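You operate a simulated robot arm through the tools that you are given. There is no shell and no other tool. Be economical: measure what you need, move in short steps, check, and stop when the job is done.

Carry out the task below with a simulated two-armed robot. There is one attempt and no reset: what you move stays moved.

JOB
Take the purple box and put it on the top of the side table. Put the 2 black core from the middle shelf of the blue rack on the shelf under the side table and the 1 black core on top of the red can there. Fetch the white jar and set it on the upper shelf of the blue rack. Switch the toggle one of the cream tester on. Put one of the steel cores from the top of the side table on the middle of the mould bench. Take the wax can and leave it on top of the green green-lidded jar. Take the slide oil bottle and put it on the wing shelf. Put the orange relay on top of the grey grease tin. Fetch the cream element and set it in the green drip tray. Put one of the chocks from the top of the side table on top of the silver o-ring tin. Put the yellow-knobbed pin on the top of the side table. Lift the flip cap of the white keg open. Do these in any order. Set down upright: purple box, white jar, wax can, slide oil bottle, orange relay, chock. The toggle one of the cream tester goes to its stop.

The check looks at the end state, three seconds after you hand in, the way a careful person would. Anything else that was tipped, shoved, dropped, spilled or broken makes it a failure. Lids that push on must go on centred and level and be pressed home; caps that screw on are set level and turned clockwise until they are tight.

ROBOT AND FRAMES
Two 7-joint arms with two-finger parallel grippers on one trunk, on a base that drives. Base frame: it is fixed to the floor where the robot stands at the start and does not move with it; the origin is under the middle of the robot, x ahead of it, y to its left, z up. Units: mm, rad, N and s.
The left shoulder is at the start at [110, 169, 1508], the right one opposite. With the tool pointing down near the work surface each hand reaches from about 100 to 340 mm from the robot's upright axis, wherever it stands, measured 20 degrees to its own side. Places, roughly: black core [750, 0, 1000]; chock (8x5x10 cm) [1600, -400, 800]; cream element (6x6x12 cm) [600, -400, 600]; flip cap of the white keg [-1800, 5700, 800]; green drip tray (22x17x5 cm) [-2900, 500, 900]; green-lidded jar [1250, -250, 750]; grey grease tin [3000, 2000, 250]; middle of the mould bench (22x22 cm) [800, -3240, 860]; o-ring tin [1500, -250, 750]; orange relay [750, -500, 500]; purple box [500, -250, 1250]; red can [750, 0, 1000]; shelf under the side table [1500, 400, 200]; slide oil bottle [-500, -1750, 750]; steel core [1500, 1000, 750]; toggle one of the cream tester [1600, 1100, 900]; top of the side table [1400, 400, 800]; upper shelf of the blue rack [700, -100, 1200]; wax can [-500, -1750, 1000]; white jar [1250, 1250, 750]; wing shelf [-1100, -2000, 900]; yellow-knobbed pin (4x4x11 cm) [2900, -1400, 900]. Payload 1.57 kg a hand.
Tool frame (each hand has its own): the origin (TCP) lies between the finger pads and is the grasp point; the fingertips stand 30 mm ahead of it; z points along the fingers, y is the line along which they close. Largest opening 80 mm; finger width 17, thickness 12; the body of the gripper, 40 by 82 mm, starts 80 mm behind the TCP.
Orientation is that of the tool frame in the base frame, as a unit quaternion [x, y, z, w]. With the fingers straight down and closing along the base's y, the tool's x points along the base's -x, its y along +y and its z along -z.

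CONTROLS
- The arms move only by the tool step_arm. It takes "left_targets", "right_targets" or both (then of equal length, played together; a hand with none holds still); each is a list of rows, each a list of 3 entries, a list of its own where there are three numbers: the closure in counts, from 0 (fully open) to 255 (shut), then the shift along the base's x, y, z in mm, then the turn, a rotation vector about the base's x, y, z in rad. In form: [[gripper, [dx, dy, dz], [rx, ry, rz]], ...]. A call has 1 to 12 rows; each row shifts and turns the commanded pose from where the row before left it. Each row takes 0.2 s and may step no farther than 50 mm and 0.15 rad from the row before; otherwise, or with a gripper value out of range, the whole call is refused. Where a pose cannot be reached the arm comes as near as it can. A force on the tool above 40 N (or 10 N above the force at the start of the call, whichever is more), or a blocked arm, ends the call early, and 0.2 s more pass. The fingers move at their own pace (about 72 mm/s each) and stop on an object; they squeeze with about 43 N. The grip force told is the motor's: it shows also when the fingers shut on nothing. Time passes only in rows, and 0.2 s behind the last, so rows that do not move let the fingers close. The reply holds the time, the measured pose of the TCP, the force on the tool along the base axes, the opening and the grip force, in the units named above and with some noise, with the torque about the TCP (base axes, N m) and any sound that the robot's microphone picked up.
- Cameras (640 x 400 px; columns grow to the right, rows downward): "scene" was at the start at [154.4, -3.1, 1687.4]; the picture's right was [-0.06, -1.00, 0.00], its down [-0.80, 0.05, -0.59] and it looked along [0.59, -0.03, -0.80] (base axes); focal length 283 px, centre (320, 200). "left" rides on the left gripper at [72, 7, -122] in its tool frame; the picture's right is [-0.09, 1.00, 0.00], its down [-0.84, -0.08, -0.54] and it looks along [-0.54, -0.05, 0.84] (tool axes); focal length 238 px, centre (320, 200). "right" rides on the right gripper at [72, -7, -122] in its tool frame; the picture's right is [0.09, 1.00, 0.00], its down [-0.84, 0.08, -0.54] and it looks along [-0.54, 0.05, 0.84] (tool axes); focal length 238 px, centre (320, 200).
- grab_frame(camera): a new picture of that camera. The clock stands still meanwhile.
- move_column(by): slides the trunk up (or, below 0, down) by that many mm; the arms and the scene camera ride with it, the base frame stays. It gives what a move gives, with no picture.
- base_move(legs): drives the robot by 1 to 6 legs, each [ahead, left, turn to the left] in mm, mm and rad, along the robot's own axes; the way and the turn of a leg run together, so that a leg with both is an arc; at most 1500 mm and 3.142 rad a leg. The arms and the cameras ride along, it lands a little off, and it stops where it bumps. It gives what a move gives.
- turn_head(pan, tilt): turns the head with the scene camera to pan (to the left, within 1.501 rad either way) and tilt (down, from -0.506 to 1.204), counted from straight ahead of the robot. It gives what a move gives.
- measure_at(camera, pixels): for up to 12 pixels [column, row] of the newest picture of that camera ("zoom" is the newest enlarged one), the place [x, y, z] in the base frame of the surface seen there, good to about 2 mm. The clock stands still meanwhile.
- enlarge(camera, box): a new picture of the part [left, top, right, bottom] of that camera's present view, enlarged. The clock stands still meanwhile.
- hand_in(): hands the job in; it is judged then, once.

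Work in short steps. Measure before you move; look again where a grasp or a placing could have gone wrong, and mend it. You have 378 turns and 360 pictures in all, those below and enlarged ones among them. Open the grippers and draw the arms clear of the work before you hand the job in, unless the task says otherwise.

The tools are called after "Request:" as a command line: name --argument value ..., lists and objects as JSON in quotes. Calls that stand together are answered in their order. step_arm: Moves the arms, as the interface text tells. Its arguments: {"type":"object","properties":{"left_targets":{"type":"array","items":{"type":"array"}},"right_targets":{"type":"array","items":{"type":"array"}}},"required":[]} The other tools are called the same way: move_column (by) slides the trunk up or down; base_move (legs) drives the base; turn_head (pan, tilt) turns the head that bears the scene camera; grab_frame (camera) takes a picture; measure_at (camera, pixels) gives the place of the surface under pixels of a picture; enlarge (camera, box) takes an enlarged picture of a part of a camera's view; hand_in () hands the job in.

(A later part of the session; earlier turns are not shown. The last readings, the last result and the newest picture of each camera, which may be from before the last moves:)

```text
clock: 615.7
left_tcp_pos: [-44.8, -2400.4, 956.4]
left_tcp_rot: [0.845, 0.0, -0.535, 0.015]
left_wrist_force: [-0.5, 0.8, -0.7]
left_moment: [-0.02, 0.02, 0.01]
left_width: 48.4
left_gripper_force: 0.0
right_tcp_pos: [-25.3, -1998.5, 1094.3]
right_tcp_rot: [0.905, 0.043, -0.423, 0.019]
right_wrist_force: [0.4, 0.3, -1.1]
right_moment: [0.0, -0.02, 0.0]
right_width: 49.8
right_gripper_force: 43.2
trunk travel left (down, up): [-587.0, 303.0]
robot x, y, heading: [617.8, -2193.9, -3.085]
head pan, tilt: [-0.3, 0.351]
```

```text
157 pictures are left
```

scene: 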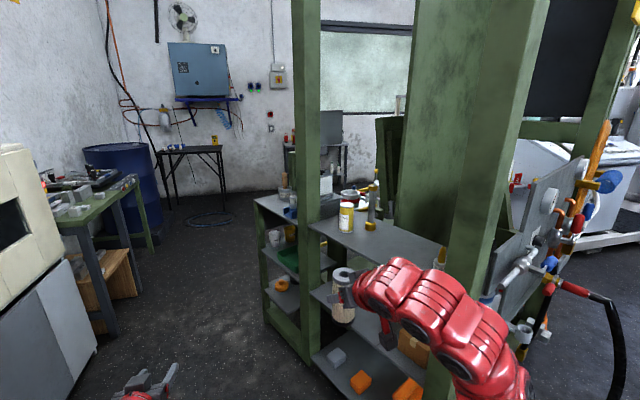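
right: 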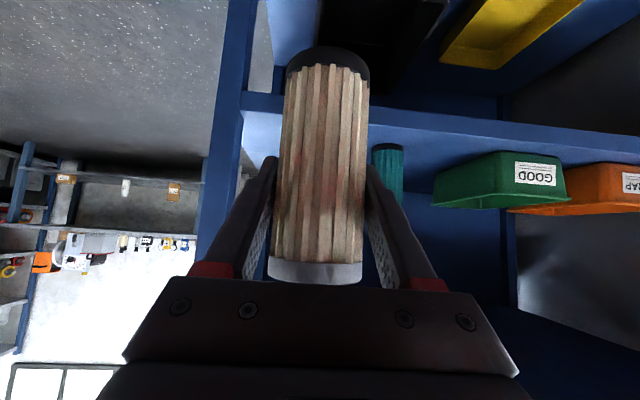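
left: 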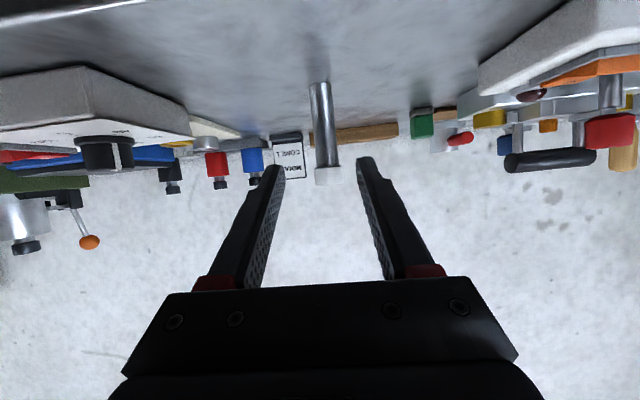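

Request:
enlarge --camera "scene" --box '[250, 150, 470, 300]'

Request:
measure_at --camera "zoom" --pixels '[[282, 175], [360, 180], [365, 110], [285, 150], [330, 230], [270, 130], [400, 210], [190, 140], [100, 170], [150, 200], [60, 240], [300, 350]]'

```text
2.67 times, centred on (360, 225) of scene
```

zoom: 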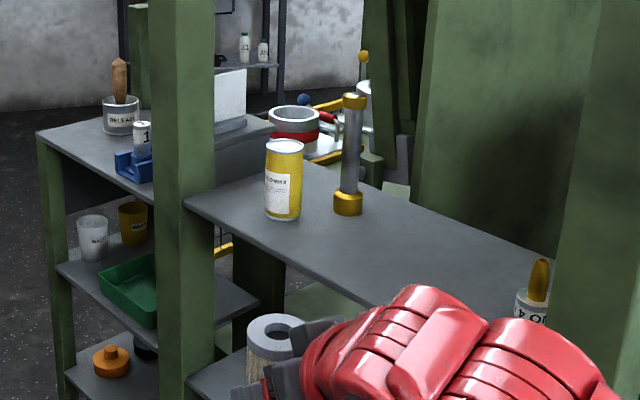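

```text
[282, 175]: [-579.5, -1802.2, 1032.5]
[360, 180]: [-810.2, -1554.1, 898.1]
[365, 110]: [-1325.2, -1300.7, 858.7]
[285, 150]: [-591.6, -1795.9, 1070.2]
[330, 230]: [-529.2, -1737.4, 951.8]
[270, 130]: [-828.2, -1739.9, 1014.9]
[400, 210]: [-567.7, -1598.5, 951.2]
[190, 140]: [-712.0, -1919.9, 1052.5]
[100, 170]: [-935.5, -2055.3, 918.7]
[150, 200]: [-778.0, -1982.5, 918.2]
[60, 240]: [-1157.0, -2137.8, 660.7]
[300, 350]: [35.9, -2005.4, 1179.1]
```

Request:
measure_at --camera "scene" --pixels '[[60, 320], [30, 200], [120, 190], [110, 330], [270, 330], [320, 370], [440, 300], [310, 225], [440, 260], [200, 300]]'

Request:
enlarge --camera "scene" --box '[320, 180, 400, 260]'

```text
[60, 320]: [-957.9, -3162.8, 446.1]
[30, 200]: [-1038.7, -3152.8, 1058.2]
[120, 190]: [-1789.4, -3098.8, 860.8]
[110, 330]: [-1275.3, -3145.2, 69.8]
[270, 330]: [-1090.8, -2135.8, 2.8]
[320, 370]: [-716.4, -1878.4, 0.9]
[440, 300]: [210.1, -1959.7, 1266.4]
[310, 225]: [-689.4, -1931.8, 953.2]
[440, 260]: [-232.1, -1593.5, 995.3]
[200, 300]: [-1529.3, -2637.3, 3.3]
```

```text
5.00 times, centred on (360, 220) of scene
```

zoom: 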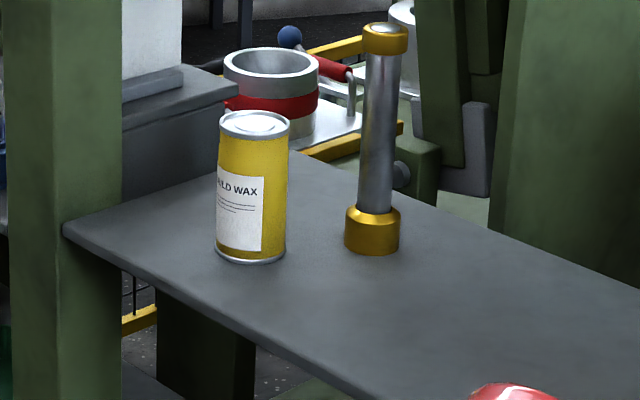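

The yellow "MOULD WAX" can stands at (−590,−1797) on the press shelf; the wing shelf is at z 918. I drive into the corridor south of the press and turn north.

Request:
base_move --legs '[[0, 470, 0], [960, 0, 0], [0, 0, -1.62]]'

Request:
turn_head --pan 0.2 --tilt 0.5

Request:
grab_frame --camera "scene"

```text
clock: 627.1
left_tcp_pos: [-480.4, -2027.4, 958.0]
left_tcp_rot: [-0.572, 0.623, 0.372, 0.383]
left_wrist_force: [0.1, -0.9, -0.5]
left_moment: [-0.03, -0.02, 0.02]
left_width: 48.5
left_gripper_force: 0.1
right_tcp_pos: [-81.6, -2080.3, 1094.9]
right_tcp_rot: [0.643, -0.637, -0.301, -0.299]
right_wrist_force: [-0.3, 0.8, -1.0]
right_moment: [-0.01, 0.02, -0.06]
right_width: 50.1
right_gripper_force: 43.0
trunk travel left (down, up): [-587.0, 303.0]
robot x, y, heading: [-330.5, -2711.8, 1.537]
head pan, tilt: [-0.3, 0.351]
```

```text
clock: 628.1
left_tcp_pos: [-480.3, -2027.1, 956.7]
left_tcp_rot: [-0.572, 0.622, 0.373, 0.384]
left_wrist_force: [-0.1, -0.4, -0.1]
left_moment: [0.03, 0.0, -0.01]
left_width: 48.7
left_gripper_force: 0.0
right_tcp_pos: [-80.3, -2081.0, 1095.8]
right_tcp_rot: [0.643, -0.638, -0.3, -0.299]
right_wrist_force: [-0.4, -0.8, -2.0]
right_moment: [0.02, -0.03, 0.05]
right_width: 49.9
right_gripper_force: 42.8
trunk travel left (down, up): [-587.0, 303.0]
robot x, y, heading: [-334.8, -2709.9, 1.541]
head pan, tilt: [0.201, 0.499]
```

```text
154 pictures are left
```

scene: 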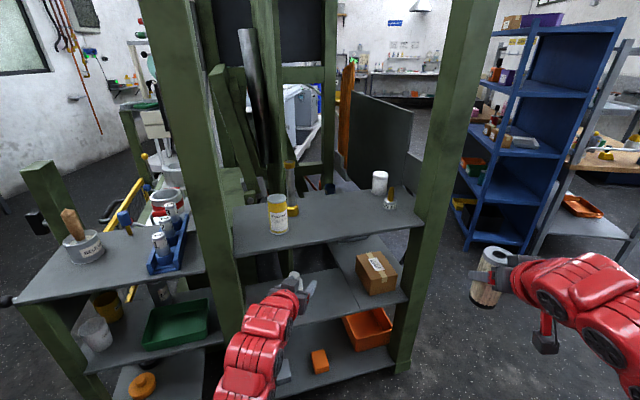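

Request:
grab_frame --camera "left"

Request:
enlarge --camera "scene" --box '[180, 160, 440, 380]'

```text
153 pictures are left
```

left: 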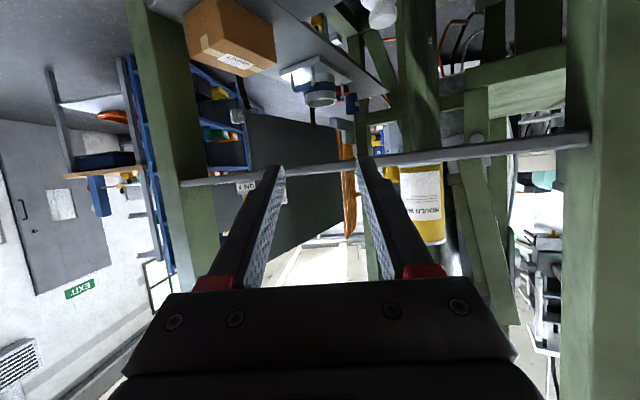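

```text
1.82 times, centred on (310, 270) of scene
```

zoom: 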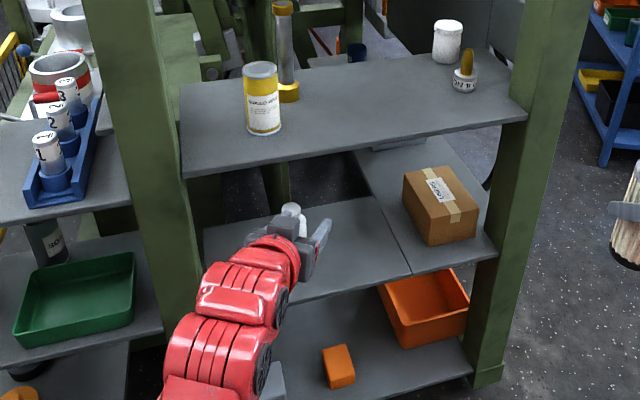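

A white-capped bottle stands on the second shelf behind my left hand. I draw the hand back and look.

Request:
step_arm --left_targets '[[90, [-20, -40, 10], [-0.1, 0, 0]], [90, [-30, -35, 0], [-0.1, 0, 0]], [90, [-30, -35, 0], [-0.1, 0, 0]], [90, [-30, -35, 0], [-0.1, 0, 0]], [90, [-20, -35, 0], [0, 0, 0]]]'

Request:
turn_head --pan 0.15 --tilt 0.65

Request:
enlarge --camera "scene" --box '[180, 100, 440, 320]'

```text
clock: 629.3
left_tcp_pos: [-489.8, -2048.1, 962.6]
left_tcp_rot: [-0.581, 0.632, 0.357, 0.369]
left_wrist_force: [0.3, -0.5, -0.1]
left_moment: [-0.01, 0.0, 0.02]
left_width: 52.0
left_gripper_force: 0.1
left hand out of reach, approached as far as the arm can: row 1, 2, 3, 4, 5
right_tcp_pos: [-80.7, -2080.1, 1095.5]
right_tcp_rot: [0.643, -0.638, -0.3, -0.299]
right_wrist_force: [-0.8, 0.5, -2.4]
right_moment: [-0.05, 0.02, -0.01]
right_width: 49.9
right_gripper_force: 43.0
trunk travel left (down, up): [-587.0, 303.0]
robot x, y, heading: [-333.4, -2706.8, 1.54]
head pan, tilt: [0.201, 0.499]
```

```text
clock: 630.0
left_tcp_pos: [-490.5, -2047.9, 963.4]
left_tcp_rot: [-0.581, 0.632, 0.356, 0.369]
left_wrist_force: [0.9, -0.4, -0.2]
left_moment: [0.03, 0.02, 0.02]
left_width: 51.7
left_gripper_force: 0.1
right_tcp_pos: [-80.5, -2080.0, 1094.5]
right_tcp_rot: [0.643, -0.638, -0.3, -0.299]
right_wrist_force: [1.1, -0.2, -1.2]
right_moment: [0.0, -0.02, -0.03]
right_width: 49.7
right_gripper_force: 42.8
trunk travel left (down, up): [-587.0, 303.0]
robot x, y, heading: [-329.0, -2707.2, 1.544]
head pan, tilt: [0.15, 0.649]
```

```text
1.82 times, centred on (310, 210) of scene
```

zoom: 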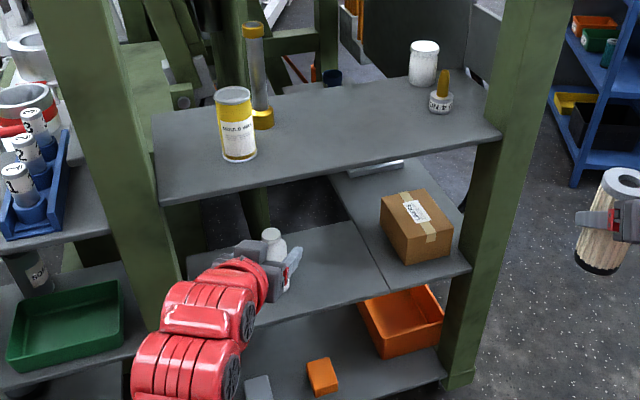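

Request:
step_arm --left_targets '[[90, [-40, 0, 20], [0, 0, 0]], [90, [-40, 0, 20], [0, 0, 0]], [90, [-40, 0, 10], [0, 0, 0]], [90, [-20, -35, 0], [0, 0, 0]], [90, [0, -40, 0], [0, 0, 0]]]'

Request:
enlarge --camera "scene" --box '[180, 100, 440, 320]'

Request:
measure_at --camera "zoom" --pixels '[[272, 240], [272, 260], [275, 285], [240, 250], [350, 270], [235, 95], [235, 150], [215, 125], [258, 125], [180, 180], [430, 180], [130, 50]]'

```text
clock: 631.2
left_tcp_pos: [-632.5, -2094.0, 1012.7]
left_tcp_rot: [-0.582, 0.631, 0.356, 0.369]
left_wrist_force: [-0.5, 0.9, -0.6]
left_moment: [0.0, 0.0, -0.03]
left_width: 51.8
left_gripper_force: 0.1
left hand out of reach, approached as far as the arm can: row 5
right_tcp_pos: [-80.7, -2080.0, 1094.3]
right_tcp_rot: [0.642, -0.638, -0.3, -0.3]
right_wrist_force: [-0.2, 0.0, -1.2]
right_moment: [-0.01, 0.01, 0.02]
right_width: 49.8
right_gripper_force: 43.4
trunk travel left (down, up): [-587.0, 303.0]
robot x, y, heading: [-333.3, -2704.4, 1.546]
head pan, tilt: [0.15, 0.649]
```

```text
1.82 times, centred on (310, 210) of scene
```

zoom: 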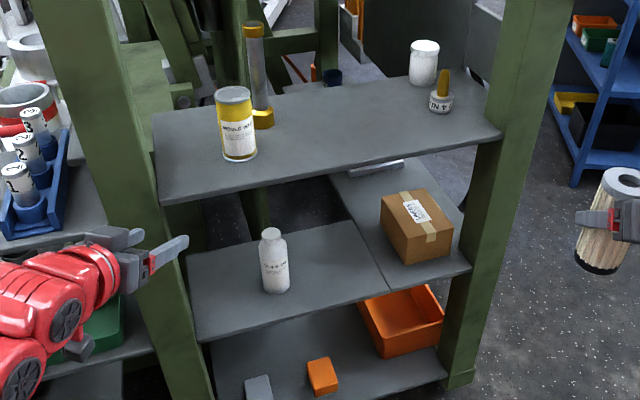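

```text
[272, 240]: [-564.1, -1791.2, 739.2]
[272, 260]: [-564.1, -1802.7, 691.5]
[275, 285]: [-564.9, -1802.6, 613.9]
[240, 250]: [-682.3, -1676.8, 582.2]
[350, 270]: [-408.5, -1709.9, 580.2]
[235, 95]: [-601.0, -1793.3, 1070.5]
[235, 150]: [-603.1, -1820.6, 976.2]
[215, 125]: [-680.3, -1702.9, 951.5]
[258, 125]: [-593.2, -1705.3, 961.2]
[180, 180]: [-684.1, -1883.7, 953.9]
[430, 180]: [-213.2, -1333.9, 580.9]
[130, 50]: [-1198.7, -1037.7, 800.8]
```

The bottle stands at about (−564,−1775), z 580–745. I shift the left hand to x≈−564 and lower the trunk 300.

Request:
step_arm --left_targets '[[60, [35, 0, 0], [0, 0, 0]], [60, [33, 0, 0], [0, 0, 0]]]'

Request:
move_column --by -320

Request:
grab_frame --camera "left"

```text
clock: 631.8
left_tcp_pos: [-621.6, -2095.6, 1013.9]
left_tcp_rot: [-0.583, 0.63, 0.356, 0.37]
left_wrist_force: [-0.4, 0.0, -0.6]
left_moment: [0.06, -0.01, -0.03]
left_width: 61.4
left_gripper_force: 0.0
left hand out of reach, approached as far as the arm can: row 1, 2
right_tcp_pos: [-81.2, -2081.3, 1095.4]
right_tcp_rot: [0.643, -0.638, -0.3, -0.299]
right_wrist_force: [-0.1, -0.9, -0.8]
right_moment: [-0.03, 0.0, -0.02]
right_width: 49.8
right_gripper_force: 43.0
trunk travel left (down, up): [-587.0, 303.0]
robot x, y, heading: [-333.5, -2702.7, 1.545]
head pan, tilt: [0.15, 0.649]
```

```text
clock: 634.9
left_tcp_pos: [-621.0, -2094.9, 693.4]
left_tcp_rot: [-0.582, 0.632, 0.356, 0.369]
left_wrist_force: [-0.9, 1.0, -0.7]
left_moment: [0.03, -0.03, 0.02]
left_width: 61.0
left_gripper_force: 0.0
right_tcp_pos: [-81.1, -2080.3, 775.2]
right_tcp_rot: [0.643, -0.638, -0.3, -0.299]
right_wrist_force: [0.2, 0.1, -1.7]
right_moment: [0.01, 0.01, 0.0]
right_width: 49.9
right_gripper_force: 42.9
trunk travel left (down, up): [-267.0, 623.0]
robot x, y, heading: [-331.9, -2705.3, 1.539]
head pan, tilt: [0.15, 0.649]
```

```text
149 pictures are left
```

left: 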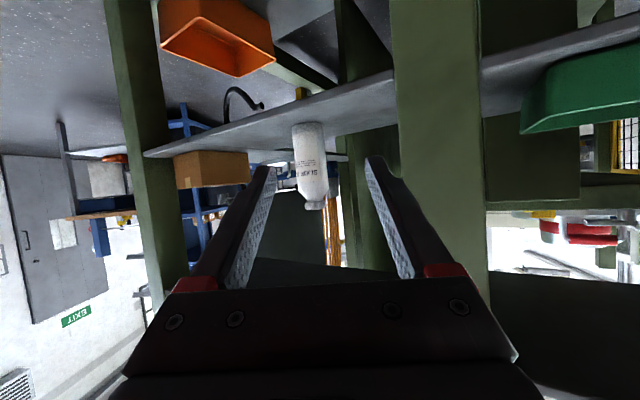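

Request:
measure_at --camera "left" --pixels '[[310, 165], [297, 165], [326, 165], [313, 200], [305, 130], [395, 200], [480, 200], [405, 90]]'

Request:
enlarge --camera "left" --box '[260, 100, 360, 220]'

```text
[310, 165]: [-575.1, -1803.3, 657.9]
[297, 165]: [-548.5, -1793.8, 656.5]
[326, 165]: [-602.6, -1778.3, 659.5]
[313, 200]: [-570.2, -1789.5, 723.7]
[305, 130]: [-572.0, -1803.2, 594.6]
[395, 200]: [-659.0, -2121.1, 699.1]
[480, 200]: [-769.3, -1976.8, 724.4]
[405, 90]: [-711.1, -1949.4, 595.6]
```

```text
3.33 times, centred on (310, 160) of left
```

zoom: 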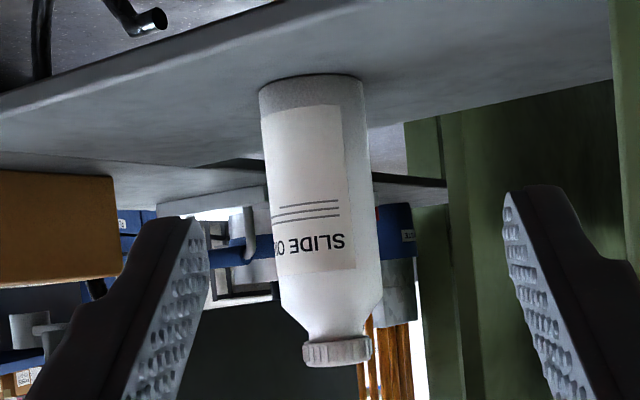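

"SLIDE OIL": centre (−575,−1774), r 29. I shift the base right 45 and ahead 130, then reach in.

Request:
base_move --legs '[[130, -38, 0.03]]'

Request:
step_arm --left_targets '[[30, [0, 35, -10], [0, 0, 0]], [30, [0, 40, -10], [0, 0, 0]], [30, [0, 30, -10], [0, 0, 0]], [30, [0, 0, 0], [0, 0, 0]]]'

Request:
grab_frame --camera "left"

Request:
measure_at --camera "left" --pixels '[[318, 120], [310, 150], [330, 150]]'

```text
clock: 636.2
left_tcp_pos: [-597.5, -1975.0, 692.0]
left_tcp_rot: [-0.59, 0.624, 0.36, 0.364]
left_wrist_force: [0.3, -0.7, -0.5]
left_moment: [0.0, 0.0, 0.0]
left_width: 61.3
left_gripper_force: 0.1
right_tcp_pos: [-58.2, -1946.0, 774.9]
right_tcp_rot: [0.652, -0.629, -0.305, -0.294]
right_wrist_force: [-0.1, -0.7, -1.1]
right_moment: [-0.02, -0.01, 0.01]
right_width: 49.7
right_gripper_force: 43.6
trunk travel left (down, up): [-267.0, 623.0]
robot x, y, heading: [-291.7, -2579.0, 1.565]
head pan, tilt: [0.15, 0.649]
```

```text
clock: 637.2
left_tcp_pos: [-596.8, -1869.8, 663.6]
left_tcp_rot: [-0.591, 0.623, 0.362, 0.364]
left_wrist_force: [-0.1, -0.7, 1.4]
left_moment: [-0.02, 0.0, -0.05]
left_width: 70.6
left_gripper_force: 0.1
right_tcp_pos: [-58.9, -1945.8, 775.4]
right_tcp_rot: [0.652, -0.629, -0.303, -0.294]
right_wrist_force: [0.0, 0.1, -2.2]
right_moment: [0.02, -0.01, 0.02]
right_width: 50.2
right_gripper_force: 42.8
trunk travel left (down, up): [-267.0, 623.0]
robot x, y, heading: [-287.3, -2581.1, 1.57]
head pan, tilt: [0.15, 0.649]
```

```text
147 pictures are left
```

left: 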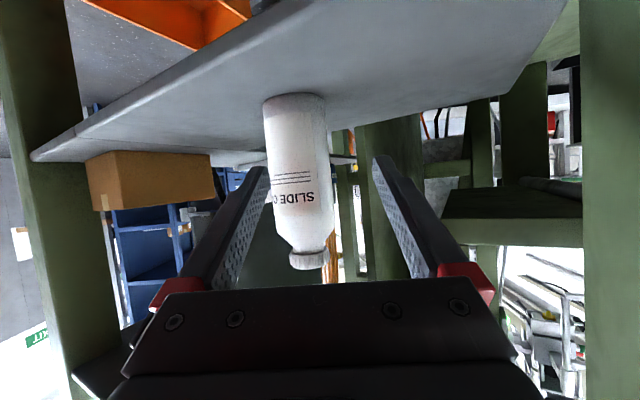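

```text
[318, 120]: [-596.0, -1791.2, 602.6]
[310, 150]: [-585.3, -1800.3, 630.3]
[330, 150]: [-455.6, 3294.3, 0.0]
```

Request:
step_arm --left_targets '[[20, [11, 20, -3], [0, 0, 0]], [20, [10, 25, -3], [0, 0, 0]], [20, [0, 25, -2], [0, 0, 0]], [20, [0, 22, 0], [0, 0, 0]], [20, [0, 0, 0], [0, 0, 0]]]'

Request:
grab_frame --camera "left"

```text
clock: 638.4
left_tcp_pos: [-576.3, -1778.4, 655.6]
left_tcp_rot: [-0.59, 0.623, 0.361, 0.365]
left_wrist_force: [0.5, 0.4, 0.6]
left_moment: [0.0, 0.0, -0.01]
left_width: 73.9
left_gripper_force: 0.1
right_tcp_pos: [-58.0, -1946.6, 775.1]
right_tcp_rot: [0.652, -0.63, -0.303, -0.294]
right_wrist_force: [-0.2, -0.6, -1.5]
right_moment: [-0.04, 0.01, 0.02]
right_width: 49.9
right_gripper_force: 43.1
trunk travel left (down, up): [-267.0, 623.0]
robot x, y, heading: [-289.7, -2581.7, 1.568]
head pan, tilt: [0.15, 0.649]
```

```text
146 pictures are left
```

left: 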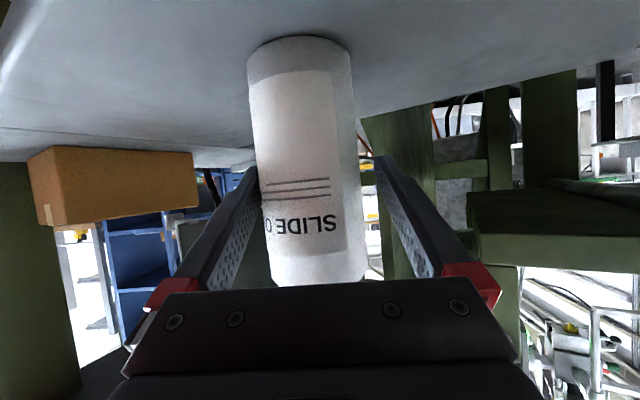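

Request:
step_arm --left_targets '[[20, [5, 2, 0], [0, 0, 0]], [255, [0, 0, 0], [0, 0, 0]], [255, [0, 0, 0], [0, 0, 0]], [255, [0, 0, 0], [0, 0, 0]], [255, [0, 0, 15], [0, 0, 0]], [255, [0, 0, 20], [0, 0, 0]], [255, [0, -30, 15], [0, 0, 0]], [255, [0, -45, 0], [0, 0, 0]], [255, [0, -45, 0], [0, 0, 0]], [255, [0, -45, 0], [0, 0, 0]]]'

Request:
grab_frame --camera "left"

```text
clock: 640.6
left_tcp_pos: [-573.1, -1940.6, 704.5]
left_tcp_rot: [-0.592, 0.623, 0.359, 0.363]
left_wrist_force: [0.4, -0.6, -3.7]
left_moment: [0.0, -0.03, 0.0]
left_width: 58.7
left_gripper_force: 43.1
right_tcp_pos: [-57.5, -1946.0, 775.2]
right_tcp_rot: [0.652, -0.629, -0.304, -0.295]
right_wrist_force: [-0.4, 0.3, -1.0]
right_moment: [-0.03, -0.02, 0.0]
right_width: 49.7
right_gripper_force: 42.6
trunk travel left (down, up): [-267.0, 623.0]
robot x, y, heading: [-286.2, -2579.2, 1.568]
head pan, tilt: [0.15, 0.649]
```

```text
145 pictures are left
```

left: 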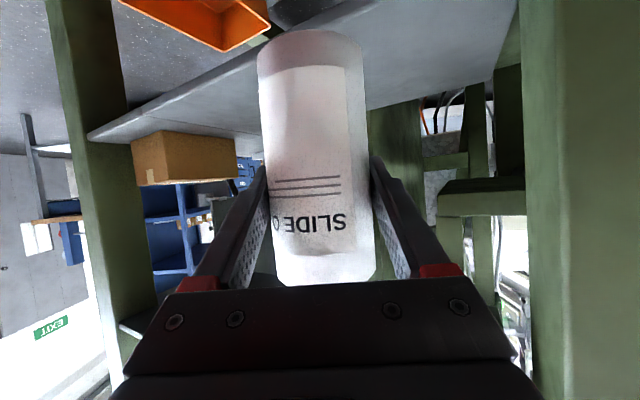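

Slide oil in hand. I back off 200, raise the trunk 320 and look at the wing shelf for a free spot.

Request:
base_move --legs '[[-230, 0, 0]]'

Request:
move_column --by 360

Request:
turn_head --pan 0.7 --tilt 0.6

Request:
grab_frame --camera "scene"

```text
clock: 642.4
left_tcp_pos: [-574.3, -2169.3, 705.2]
left_tcp_rot: [-0.591, 0.622, 0.362, 0.364]
left_wrist_force: [0.2, 0.6, -3.6]
left_moment: [-0.04, -0.05, 0.0]
left_width: 58.7
left_gripper_force: 42.6
right_tcp_pos: [-57.6, -2175.6, 775.1]
right_tcp_rot: [0.652, -0.629, -0.303, -0.295]
right_wrist_force: [-0.9, 0.1, -0.5]
right_moment: [-0.02, 0.01, 0.01]
right_width: 49.8
right_gripper_force: 42.6
trunk travel left (down, up): [-267.0, 623.0]
robot x, y, heading: [-289.4, -2810.6, 1.565]
head pan, tilt: [0.15, 0.649]
```

```text
clock: 645.9
left_tcp_pos: [-574.1, -2168.9, 1064.6]
left_tcp_rot: [-0.592, 0.623, 0.361, 0.363]
left_wrist_force: [-0.3, 0.5, -3.7]
left_moment: [-0.01, 0.01, 0.02]
left_width: 58.9
left_gripper_force: 42.6
right_tcp_pos: [-58.1, -2174.9, 1134.9]
right_tcp_rot: [0.652, -0.629, -0.304, -0.296]
right_wrist_force: [-0.3, 0.2, -0.5]
right_moment: [0.01, 0.01, -0.01]
right_width: 49.9
right_gripper_force: 43.0
trunk travel left (down, up): [-627.0, 263.0]
robot x, y, heading: [-293.1, -2808.8, 1.569]
head pan, tilt: [0.15, 0.649]
```

```text
clock: 646.8
left_tcp_pos: [-573.5, -2168.7, 1064.1]
left_tcp_rot: [-0.591, 0.622, 0.362, 0.364]
left_wrist_force: [-0.1, 0.2, -2.9]
left_moment: [0.01, 0.01, 0.03]
left_width: 58.7
left_gripper_force: 43.0
right_tcp_pos: [-59.5, -2173.7, 1134.3]
right_tcp_rot: [0.652, -0.629, -0.304, -0.295]
right_wrist_force: [0.0, 0.5, -1.6]
right_moment: [-0.01, -0.01, 0.01]
right_width: 49.9
right_gripper_force: 43.2
trunk travel left (down, up): [-627.0, 263.0]
robot x, y, heading: [-288.4, -2811.0, 1.568]
head pan, tilt: [0.7, 0.6]
```

```text
144 pictures are left
```

scene: 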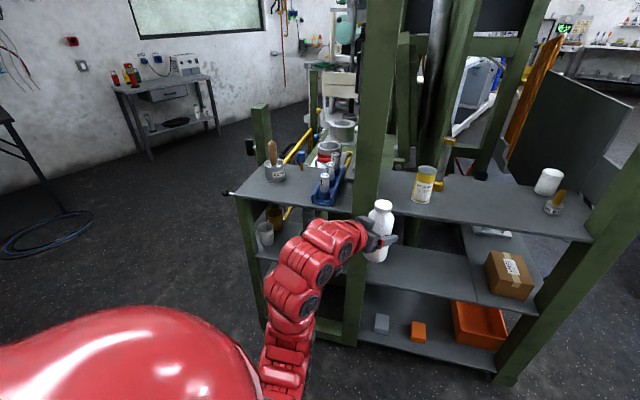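

Request:
enlarge --camera "scene" --box '[220, 120, 380, 230]'

Request:
measure_at --camera "zoom" --pixels '[[250, 270], [320, 290], [180, 270], [480, 290], [420, 300], [220, 215], [230, 300], [400, 270], [60, 280], [300, 340], [500, 330], [300, 230]]'

```text
3.64 times, centred on (300, 175) of scene
```

zoom: 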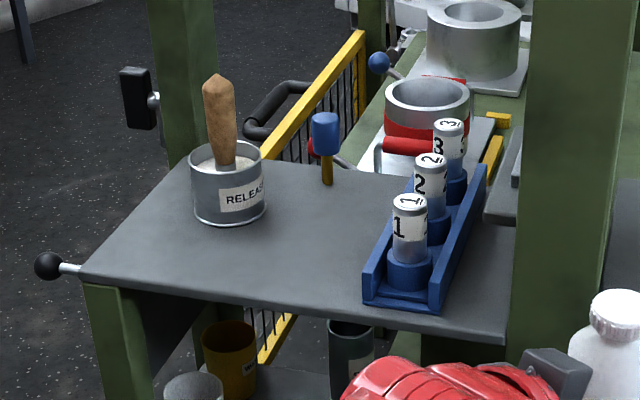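

```text
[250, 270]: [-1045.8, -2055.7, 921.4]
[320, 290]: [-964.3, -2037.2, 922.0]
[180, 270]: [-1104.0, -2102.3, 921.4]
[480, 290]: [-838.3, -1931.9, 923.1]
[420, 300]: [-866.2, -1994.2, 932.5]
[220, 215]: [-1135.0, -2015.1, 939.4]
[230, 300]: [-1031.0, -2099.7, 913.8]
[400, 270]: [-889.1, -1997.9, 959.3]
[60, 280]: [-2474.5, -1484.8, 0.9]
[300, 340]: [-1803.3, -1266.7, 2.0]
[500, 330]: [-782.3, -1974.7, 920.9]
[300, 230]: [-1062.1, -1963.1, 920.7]
```

Wing shelf top z 921; a free spot is (−1010,−2020) between the RELEASE cup and the blue holder. I strafe left 437 and check.

Request:
base_move --legs '[[0, 437, 0]]'

Request:
step_arm --left_targets '[[255, [0, 45, 0], [0, 0, 0]], [255, [0, 45, 0], [0, 0, 0]], [255, [0, 0, -20], [0, 0, 0]], [255, [0, 0, 0], [0, 0, 0]]]'

Request:
grab_frame --camera "left"

Request:
turn_head --pan 0.3 --tilt 0.65

Request:
grab_frame --camera "scene"

```text
clock: 649.5
left_tcp_pos: [-1011.8, -2172.7, 1064.1]
left_tcp_rot: [-0.594, 0.621, 0.362, 0.362]
left_wrist_force: [-0.9, 0.8, -3.0]
left_moment: [0.02, 0.02, -0.05]
left_width: 58.9
left_gripper_force: 43.4
right_tcp_pos: [-498.8, -2173.4, 1135.8]
right_tcp_rot: [0.655, -0.625, -0.306, -0.293]
right_wrist_force: [0.2, -0.2, -1.2]
right_moment: [-0.03, -0.01, 0.03]
right_width: 50.0
right_gripper_force: 43.0
trunk travel left (down, up): [-627.0, 263.0]
robot x, y, heading: [-725.8, -2809.4, 1.574]
head pan, tilt: [0.7, 0.6]
```

```text
clock: 650.5
left_tcp_pos: [-1011.3, -2081.6, 1043.3]
left_tcp_rot: [-0.594, 0.62, 0.363, 0.362]
left_wrist_force: [0.2, 0.8, -4.3]
left_moment: [0.0, -0.04, -0.02]
left_width: 58.8
left_gripper_force: 43.2
right_tcp_pos: [-497.7, -2172.3, 1133.8]
right_tcp_rot: [0.655, -0.626, -0.305, -0.293]
right_wrist_force: [0.0, -0.1, -1.6]
right_moment: [0.0, -0.01, 0.0]
right_width: 50.0
right_gripper_force: 43.1
trunk travel left (down, up): [-627.0, 263.0]
robot x, y, heading: [-726.1, -2807.9, 1.577]
head pan, tilt: [0.7, 0.6]
```

```text
142 pictures are left
```

left: 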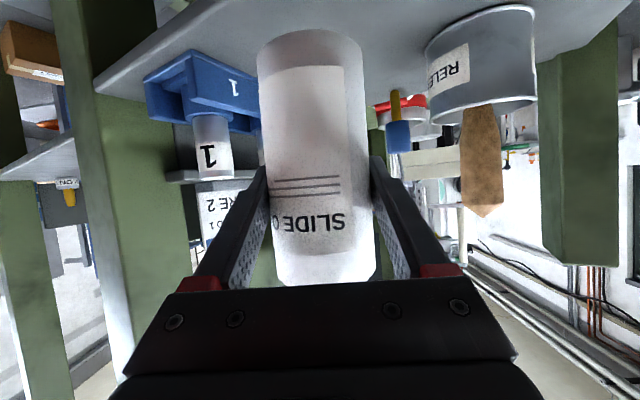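

```text
clock: 651.3
left_tcp_pos: [-1013.0, -2080.6, 1043.1]
left_tcp_rot: [-0.594, 0.621, 0.362, 0.362]
left_wrist_force: [0.2, 0.7, -3.8]
left_moment: [-0.03, -0.01, 0.05]
left_width: 59.2
left_gripper_force: 43.1
right_tcp_pos: [-498.7, -2172.0, 1135.8]
right_tcp_rot: [0.656, -0.625, -0.306, -0.293]
right_wrist_force: [0.9, -0.3, -0.8]
right_moment: [-0.04, 0.03, -0.05]
right_width: 50.2
right_gripper_force: 42.5
trunk travel left (down, up): [-627.0, 263.0]
robot x, y, heading: [-724.9, -2809.6, 1.577]
head pan, tilt: [0.3, 0.649]
```

```text
141 pictures are left
```

scene: 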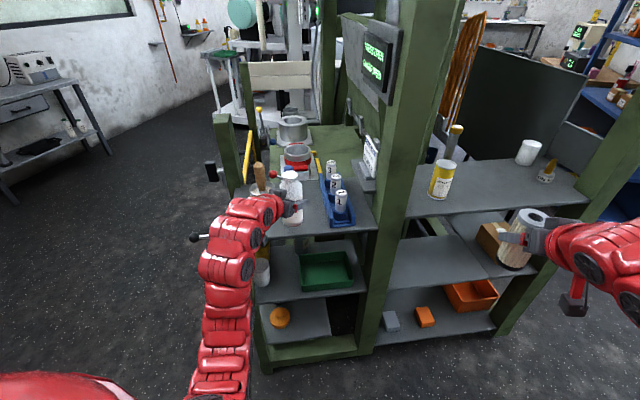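

Request:
measure_at --camera "left" --pixels '[[250, 95], [150, 90], [240, 120], [430, 60], [440, 90], [315, 45], [380, 60]]'

```text
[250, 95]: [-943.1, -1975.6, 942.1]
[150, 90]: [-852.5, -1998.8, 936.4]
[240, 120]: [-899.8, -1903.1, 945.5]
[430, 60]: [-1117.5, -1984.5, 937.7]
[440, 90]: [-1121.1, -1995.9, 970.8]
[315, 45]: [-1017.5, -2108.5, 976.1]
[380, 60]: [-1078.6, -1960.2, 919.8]
```

Gap centre x≈−1030. I move to (−1030,−2030) and lower to contact.

Request:
step_arm --left_targets '[[255, [-9, 25, 0], [0, 0, 0]], [255, [-9, 26, 0], [0, 0, 0]], [255, [0, 0, -25], [0, 0, 0]], [255, [0, 0, -12], [0, 0, 0]], [255, [0, 0, -5], [0, 0, 0]], [255, [0, 0, -2], [0, 0, 0]], [255, [0, 0, -2], [0, 0, 0]], [255, [0, 0, 0], [0, 0, 0]]]'

Request:
grab_frame --camera "left"

```text
clock: 653.1
left_tcp_pos: [-1030.5, -2031.7, 998.3]
left_tcp_rot: [-0.594, 0.621, 0.361, 0.362]
left_wrist_force: [-0.3, 0.4, -3.0]
left_moment: [-0.05, 0.03, -0.01]
left_width: 59.3
left_gripper_force: 43.2
right_tcp_pos: [-498.3, -2172.7, 1135.8]
right_tcp_rot: [0.655, -0.626, -0.306, -0.293]
right_wrist_force: [-0.5, 0.5, -1.8]
right_moment: [-0.01, -0.02, -0.03]
right_width: 49.9
right_gripper_force: 43.4
trunk travel left (down, up): [-627.0, 263.0]
robot x, y, heading: [-721.3, -2812.7, 1.581]
head pan, tilt: [0.3, 0.649]
```

```text
140 pictures are left
```

left: 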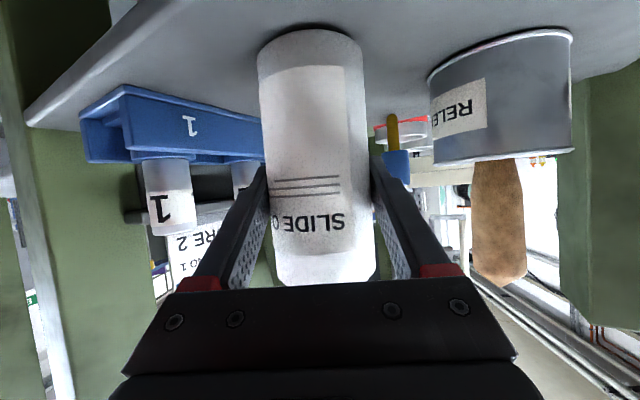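

Request:
step_arm --left_targets '[[255, [0, 0, -2], [0, 0, 0]], [255, [0, 0, -2], [0, 0, 0]], [255, [0, 0, -1], [0, 0, 0]], [255, [0, 0, 0], [0, 0, 0]]]'

```text
clock: 654.1
left_tcp_pos: [-1030.0, -2032.7, 997.4]
left_tcp_rot: [-0.593, 0.619, 0.365, 0.364]
left_wrist_force: [-1.2, 4.4, 9.5]
left_moment: [0.28, -0.3, 0.12]
left_width: 58.9
left_gripper_force: 43.3
right_tcp_pos: [-497.8, -2174.0, 1135.5]
right_tcp_rot: [0.656, -0.625, -0.306, -0.293]
right_wrist_force: [0.1, 0.4, -1.6]
right_moment: [-0.03, -0.02, 0.01]
right_width: 49.9
right_gripper_force: 42.8
trunk travel left (down, up): [-627.0, 263.0]
robot x, y, heading: [-722.6, -2805.6, 1.572]
head pan, tilt: [0.3, 0.649]
```

Contact (≈13 N). I ease up 2 mm, release and withdraw along the tool axis.

Request:
step_arm --left_targets '[[255, [0, 0, 2], [0, 0, 0]], [110, [0, 0, 0], [0, 0, 0]], [30, [0, 0, 0], [0, 0, 0]], [30, [0, -26, 14], [0, 0, 0]], [30, [0, -35, 20], [0, 0, 0]], [30, [0, -40, 20], [0, 0, 0]]]'

Request:
grab_frame --camera "left"

```text
clock: 655.5
left_tcp_pos: [-1030.1, -2131.6, 1050.4]
left_tcp_rot: [-0.593, 0.62, 0.363, 0.364]
left_wrist_force: [-0.4, 0.0, -0.8]
left_moment: [-0.01, -0.05, 0.0]
left_width: 70.3
left_gripper_force: 0.0
right_tcp_pos: [-496.9, -2174.9, 1135.1]
right_tcp_rot: [0.655, -0.626, -0.306, -0.294]
right_wrist_force: [0.1, -0.6, -1.5]
right_moment: [0.03, -0.01, 0.0]
right_width: 49.5
right_gripper_force: 42.6
trunk travel left (down, up): [-627.0, 263.0]
robot x, y, heading: [-721.5, -2809.8, 1.575]
head pan, tilt: [0.3, 0.649]
```

```text
139 pictures are left
```

left: 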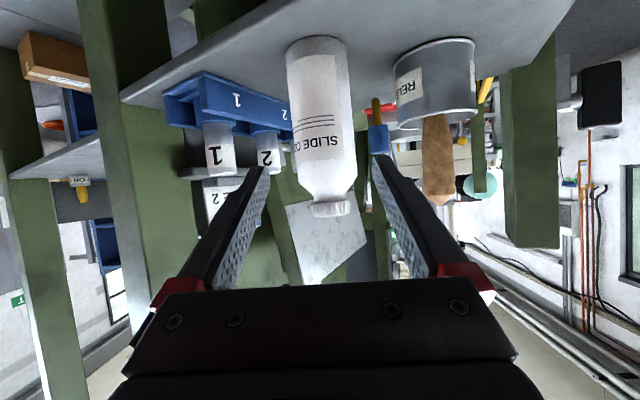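

The oil bottle stands on the wing shelf. I raise the trunk 120 for clearance, move out of the corridor westward, and look.

Request:
move_column --by 120

Request:
base_move --legs '[[130, 0, 0], [0, 750, 0]]'

Request:
turn_head --pan 0.6 --tilt 0.45

Request:
grab_frame --camera "scene"

```text
clock: 657.0
left_tcp_pos: [-1029.7, -2132.0, 1169.2]
left_tcp_rot: [-0.593, 0.621, 0.362, 0.363]
left_wrist_force: [-0.3, -0.6, -0.6]
left_moment: [-0.04, 0.0, 0.01]
left_width: 70.4
left_gripper_force: 0.0
right_tcp_pos: [-496.5, -2173.1, 1255.5]
right_tcp_rot: [0.655, -0.626, -0.306, -0.293]
right_wrist_force: [0.7, -1.1, -1.7]
right_moment: [-0.01, -0.03, 0.01]
right_width: 50.0
right_gripper_force: 42.7
trunk travel left (down, up): [-747.0, 143.0]
robot x, y, heading: [-722.2, -2803.9, 1.58]
head pan, tilt: [0.3, 0.649]
```

```text
clock: 662.0
left_tcp_pos: [-1791.1, -2003.9, 1169.6]
left_tcp_rot: [-0.593, 0.62, 0.363, 0.363]
left_wrist_force: [0.5, 0.2, 0.4]
left_moment: [-0.02, -0.01, 0.01]
left_width: 70.6
left_gripper_force: 0.1
right_tcp_pos: [-1256.8, -2046.1, 1254.5]
right_tcp_rot: [0.654, -0.627, -0.305, -0.294]
right_wrist_force: [-0.3, -0.4, -1.8]
right_moment: [-0.03, -0.01, 0.0]
right_width: 49.8
right_gripper_force: 43.3
trunk travel left (down, up): [-747.0, 143.0]
robot x, y, heading: [-1482.8, -2681.3, 1.571]
head pan, tilt: [0.3, 0.649]
```

```text
clock: 662.9
left_tcp_pos: [-1791.0, -2004.8, 1170.7]
left_tcp_rot: [-0.594, 0.62, 0.363, 0.362]
left_wrist_force: [-0.5, 0.3, -0.4]
left_moment: [0.01, -0.01, -0.01]
left_width: 70.2
left_gripper_force: 0.1
right_tcp_pos: [-1258.1, -2046.5, 1255.6]
right_tcp_rot: [0.654, -0.627, -0.304, -0.294]
right_wrist_force: [-0.1, 0.0, -2.0]
right_moment: [-0.03, -0.03, -0.05]
right_width: 49.8
right_gripper_force: 42.8
trunk travel left (down, up): [-747.0, 143.0]
robot x, y, heading: [-1486.6, -2681.4, 1.575]
head pan, tilt: [0.6, 0.45]
```

```text
138 pictures are left
```

scene: 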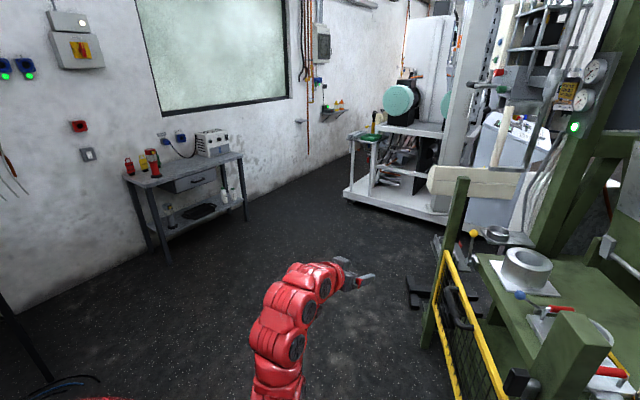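

Request:
enlarge --camera "scene" --box '[320, 90, 460, 230]'

Request:
measure_at --camera "zoom" --pixels '[[180, 215], [215, 220], [250, 210], [230, 200], [250, 300], [130, 460], [350, 460], [420, 350], [250, 230], [100, 470]]'

Request:
measure_at --camera "scene" --pixels '[[30, 380], [60, 340], [420, 295], [455, 185], [345, 195], [240, 210], [165, 190]]'

```text
2.86 times, centred on (390, 160) of scene
```

zoom: 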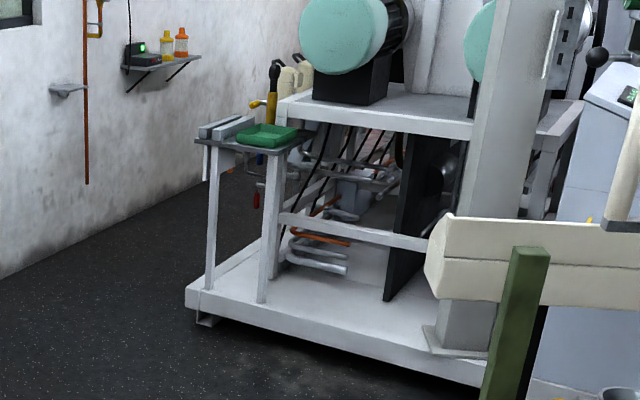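

```text
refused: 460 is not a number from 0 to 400
```

```text
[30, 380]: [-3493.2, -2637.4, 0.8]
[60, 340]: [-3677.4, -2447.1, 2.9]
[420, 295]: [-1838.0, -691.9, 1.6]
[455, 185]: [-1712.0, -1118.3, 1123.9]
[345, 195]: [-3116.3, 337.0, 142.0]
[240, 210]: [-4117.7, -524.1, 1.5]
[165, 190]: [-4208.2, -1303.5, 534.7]
```

Request:
measure_at --camera "zoom" --pixels '[[240, 138], [295, 140], [265, 148], [262, 128], [268, 140], [220, 130], [272, 90], [190, 290], [480, 370], [230, 145]]'

```text
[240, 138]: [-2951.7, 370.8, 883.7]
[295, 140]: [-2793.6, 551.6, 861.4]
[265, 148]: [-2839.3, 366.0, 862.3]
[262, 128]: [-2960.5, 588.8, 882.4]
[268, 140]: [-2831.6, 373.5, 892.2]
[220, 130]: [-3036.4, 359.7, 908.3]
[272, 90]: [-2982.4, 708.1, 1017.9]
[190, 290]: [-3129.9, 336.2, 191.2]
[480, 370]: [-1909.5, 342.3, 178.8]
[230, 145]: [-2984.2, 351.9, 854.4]
```

Tray: x −2955…−2790, y 370…590, rim z≈890. I drive diagonally to (−3100,−330), facing north.

Request:
base_move --legs '[[0, 700, 0], [1180, 450, 0], [1170, 450, 0]]'

Request:
move_column --by -200

Request:
turn_head --pan -0.2 --tilt 0.6

Request:
grab_frame --camera "scene"

```text
clock: 678.7
left_tcp_pos: [-3403.4, 359.4, 1170.3]
left_tcp_rot: [-0.595, 0.618, 0.365, 0.361]
left_wrist_force: [0.5, 0.3, 0.3]
left_moment: [0.04, 0.0, 0.0]
left_width: 70.4
left_gripper_force: 0.1
right_tcp_pos: [-2871.1, 320.3, 1254.2]
right_tcp_rot: [0.657, -0.624, -0.306, -0.292]
right_wrist_force: [-0.1, 0.3, -1.5]
right_moment: [0.02, 0.02, -0.02]
right_width: 49.9
right_gripper_force: 42.3
trunk travel left (down, up): [-747.0, 143.0]
robot x, y, heading: [-3090.4, -312.8, 1.581]
head pan, tilt: [0.6, 0.45]
```

```text
clock: 680.8
left_tcp_pos: [-3402.3, 359.3, 970.1]
left_tcp_rot: [-0.596, 0.618, 0.364, 0.361]
left_wrist_force: [0.3, -0.2, -0.8]
left_moment: [0.02, -0.02, 0.01]
left_width: 70.4
left_gripper_force: 0.1
right_tcp_pos: [-2869.0, 321.3, 1055.8]
right_tcp_rot: [0.656, -0.625, -0.305, -0.293]
right_wrist_force: [0.5, 0.6, -1.1]
right_moment: [0.0, -0.01, 0.02]
right_width: 49.9
right_gripper_force: 43.6
trunk travel left (down, up): [-547.0, 343.0]
robot x, y, heading: [-3094.4, -319.3, 1.583]
head pan, tilt: [0.6, 0.45]
```

```text
clock: 682.0
left_tcp_pos: [-3403.3, 359.5, 971.1]
left_tcp_rot: [-0.595, 0.618, 0.364, 0.362]
left_wrist_force: [-0.7, 0.4, -0.1]
left_moment: [0.01, 0.01, -0.03]
left_width: 70.6
left_gripper_force: 0.1
right_tcp_pos: [-2869.0, 321.2, 1054.1]
right_tcp_rot: [0.656, -0.625, -0.306, -0.293]
right_wrist_force: [0.4, 0.2, -1.4]
right_moment: [-0.04, -0.01, -0.02]
right_width: 50.0
right_gripper_force: 43.0
trunk travel left (down, up): [-547.0, 343.0]
robot x, y, heading: [-3094.8, -317.9, 1.583]
head pan, tilt: [-0.201, 0.6]
```

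```text
136 pictures are left
```

scene: 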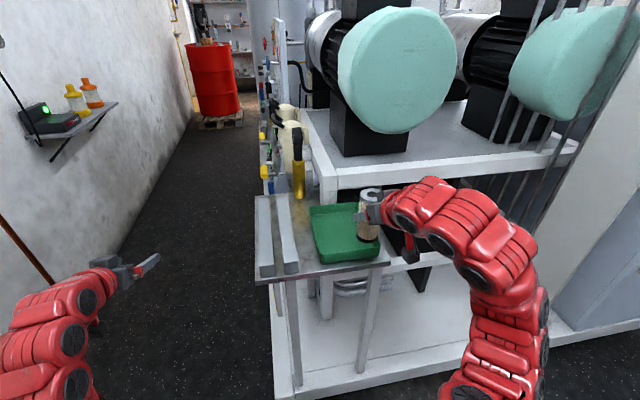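

Request:
measure_at --camera "scene" --pixels '[[314, 210], [345, 207], [318, 262], [380, 255], [340, 235], [335, 220], [350, 250], [366, 215], [366, 238]]'

Request:
grab_frame --camera "right"

```text
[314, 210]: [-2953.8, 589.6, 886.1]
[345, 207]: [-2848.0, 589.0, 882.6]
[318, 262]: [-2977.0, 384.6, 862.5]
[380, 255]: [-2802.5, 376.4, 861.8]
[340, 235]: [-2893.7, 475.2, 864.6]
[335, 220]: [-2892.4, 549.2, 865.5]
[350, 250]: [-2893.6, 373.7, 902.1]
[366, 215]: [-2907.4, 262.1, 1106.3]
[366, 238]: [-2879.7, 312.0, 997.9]
```

```text
135 pictures are left
```

right: 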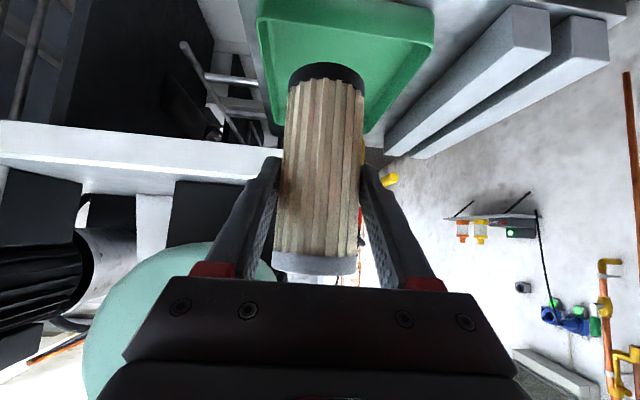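

Request:
measure_at --camera "scene" --pixels '[[335, 180], [345, 172], [450, 172], [300, 180], [298, 165]]'

Request:
step_arm --right_targets '[[255, [-3, 45, 0], [0, 0, 0]], [255, [-3, 45, 0], [0, 0, 0]], [255, [-2, 40, -10], [0, 0, 0]], [255, [0, 25, -20], [0, 0, 0]], [255, [0, 0, -25], [0, 0, 0]], [255, [0, 0, 0], [0, 0, 0]]]'

Request:
grab_frame --camera "right"

```text
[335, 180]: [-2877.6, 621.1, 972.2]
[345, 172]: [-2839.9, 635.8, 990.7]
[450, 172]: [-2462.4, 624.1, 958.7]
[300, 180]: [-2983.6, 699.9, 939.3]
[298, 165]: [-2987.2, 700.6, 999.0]
```

```text
clock: 683.4
left_tcp_pos: [-3403.9, 359.7, 969.3]
left_tcp_rot: [-0.595, 0.619, 0.363, 0.362]
left_wrist_force: [0.3, 0.2, 1.2]
left_moment: [-0.03, 0.0, -0.01]
left_width: 70.6
left_gripper_force: 0.1
right_tcp_pos: [-2878.0, 474.5, 1000.2]
right_tcp_rot: [0.657, -0.624, -0.306, -0.293]
right_wrist_force: [-0.2, -0.3, -1.2]
right_moment: [-0.01, 0.03, 0.05]
right_width: 49.8
right_gripper_force: 43.0
trunk travel left (down, up): [-547.0, 343.0]
robot x, y, heading: [-3088.8, -314.9, 1.585]
head pan, tilt: [-0.201, 0.6]
```

```text
134 pictures are left
```

right: 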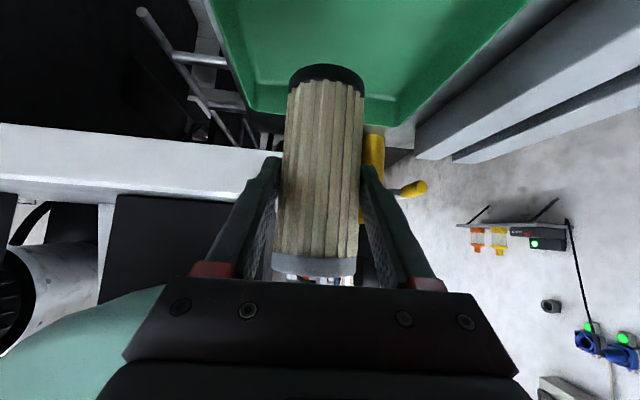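

Over the tray. I lower to contact.

Request:
step_arm --right_targets '[[255, [0, 0, -25], [0, 0, 0]], [255, [0, 0, -20], [0, 0, 0]], [255, [0, 0, -10], [0, 0, 0]], [255, [0, 0, -4], [0, 0, 0]], [255, [0, 0, -3], [0, 0, 0]], [255, [0, 0, -2], [0, 0, 0]], [255, [0, 0, -2], [0, 0, 0]], [255, [0, 0, 0], [0, 0, 0]]]'

```text
clock: 685.2
left_tcp_pos: [-3403.0, 358.8, 971.0]
left_tcp_rot: [-0.595, 0.618, 0.364, 0.363]
left_wrist_force: [-0.2, 0.4, 0.0]
left_moment: [0.04, 0.0, -0.01]
left_width: 70.7
left_gripper_force: 0.1
right_tcp_pos: [-2877.3, 473.4, 937.2]
right_tcp_rot: [0.657, -0.623, -0.308, -0.294]
right_wrist_force: [1.1, 2.7, 13.8]
right_moment: [0.05, -0.11, 0.04]
right_width: 49.8
right_gripper_force: 43.6
trunk travel left (down, up): [-547.0, 343.0]
robot x, y, heading: [-3095.6, -319.0, 1.582]
head pan, tilt: [-0.201, 0.6]
```

Contact. Ease up, release and withdraw.

Request:
step_arm --right_targets '[[255, [0, 0, 2], [0, 0, 0]], [110, [0, 0, 0], [0, 0, 0]], [30, [0, 0, 0], [0, 0, 0]], [30, [0, -16, 14], [0, 0, 0]], [30, [0, -32, 27], [0, 0, 0]], [30, [0, -35, 30], [0, 0, 0]], [30, [0, -45, 10], [0, 0, 0]], [30, [0, -45, 0], [0, 0, 0]]]'

Request:
grab_frame --camera "right"

```text
clock: 687.0
left_tcp_pos: [-3402.1, 357.6, 970.5]
left_tcp_rot: [-0.596, 0.618, 0.364, 0.361]
left_wrist_force: [0.8, 0.7, 1.0]
left_moment: [0.03, -0.01, -0.02]
left_width: 70.8
left_gripper_force: 0.0
right_tcp_pos: [-2875.5, 301.6, 1019.7]
right_tcp_rot: [0.657, -0.624, -0.307, -0.293]
right_wrist_force: [-0.5, 0.5, 0.1]
right_moment: [0.02, 0.03, -0.01]
right_width: 70.7
right_gripper_force: 0.0
trunk travel left (down, up): [-547.0, 343.0]
robot x, y, heading: [-3093.1, -317.5, 1.583]
head pan, tilt: [-0.201, 0.6]
```

```text
133 pictures are left
```

right: 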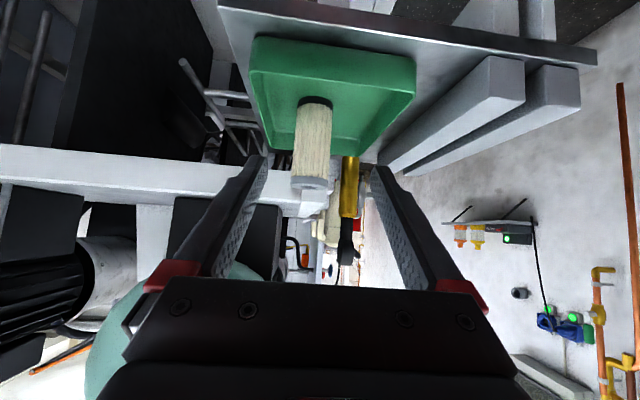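

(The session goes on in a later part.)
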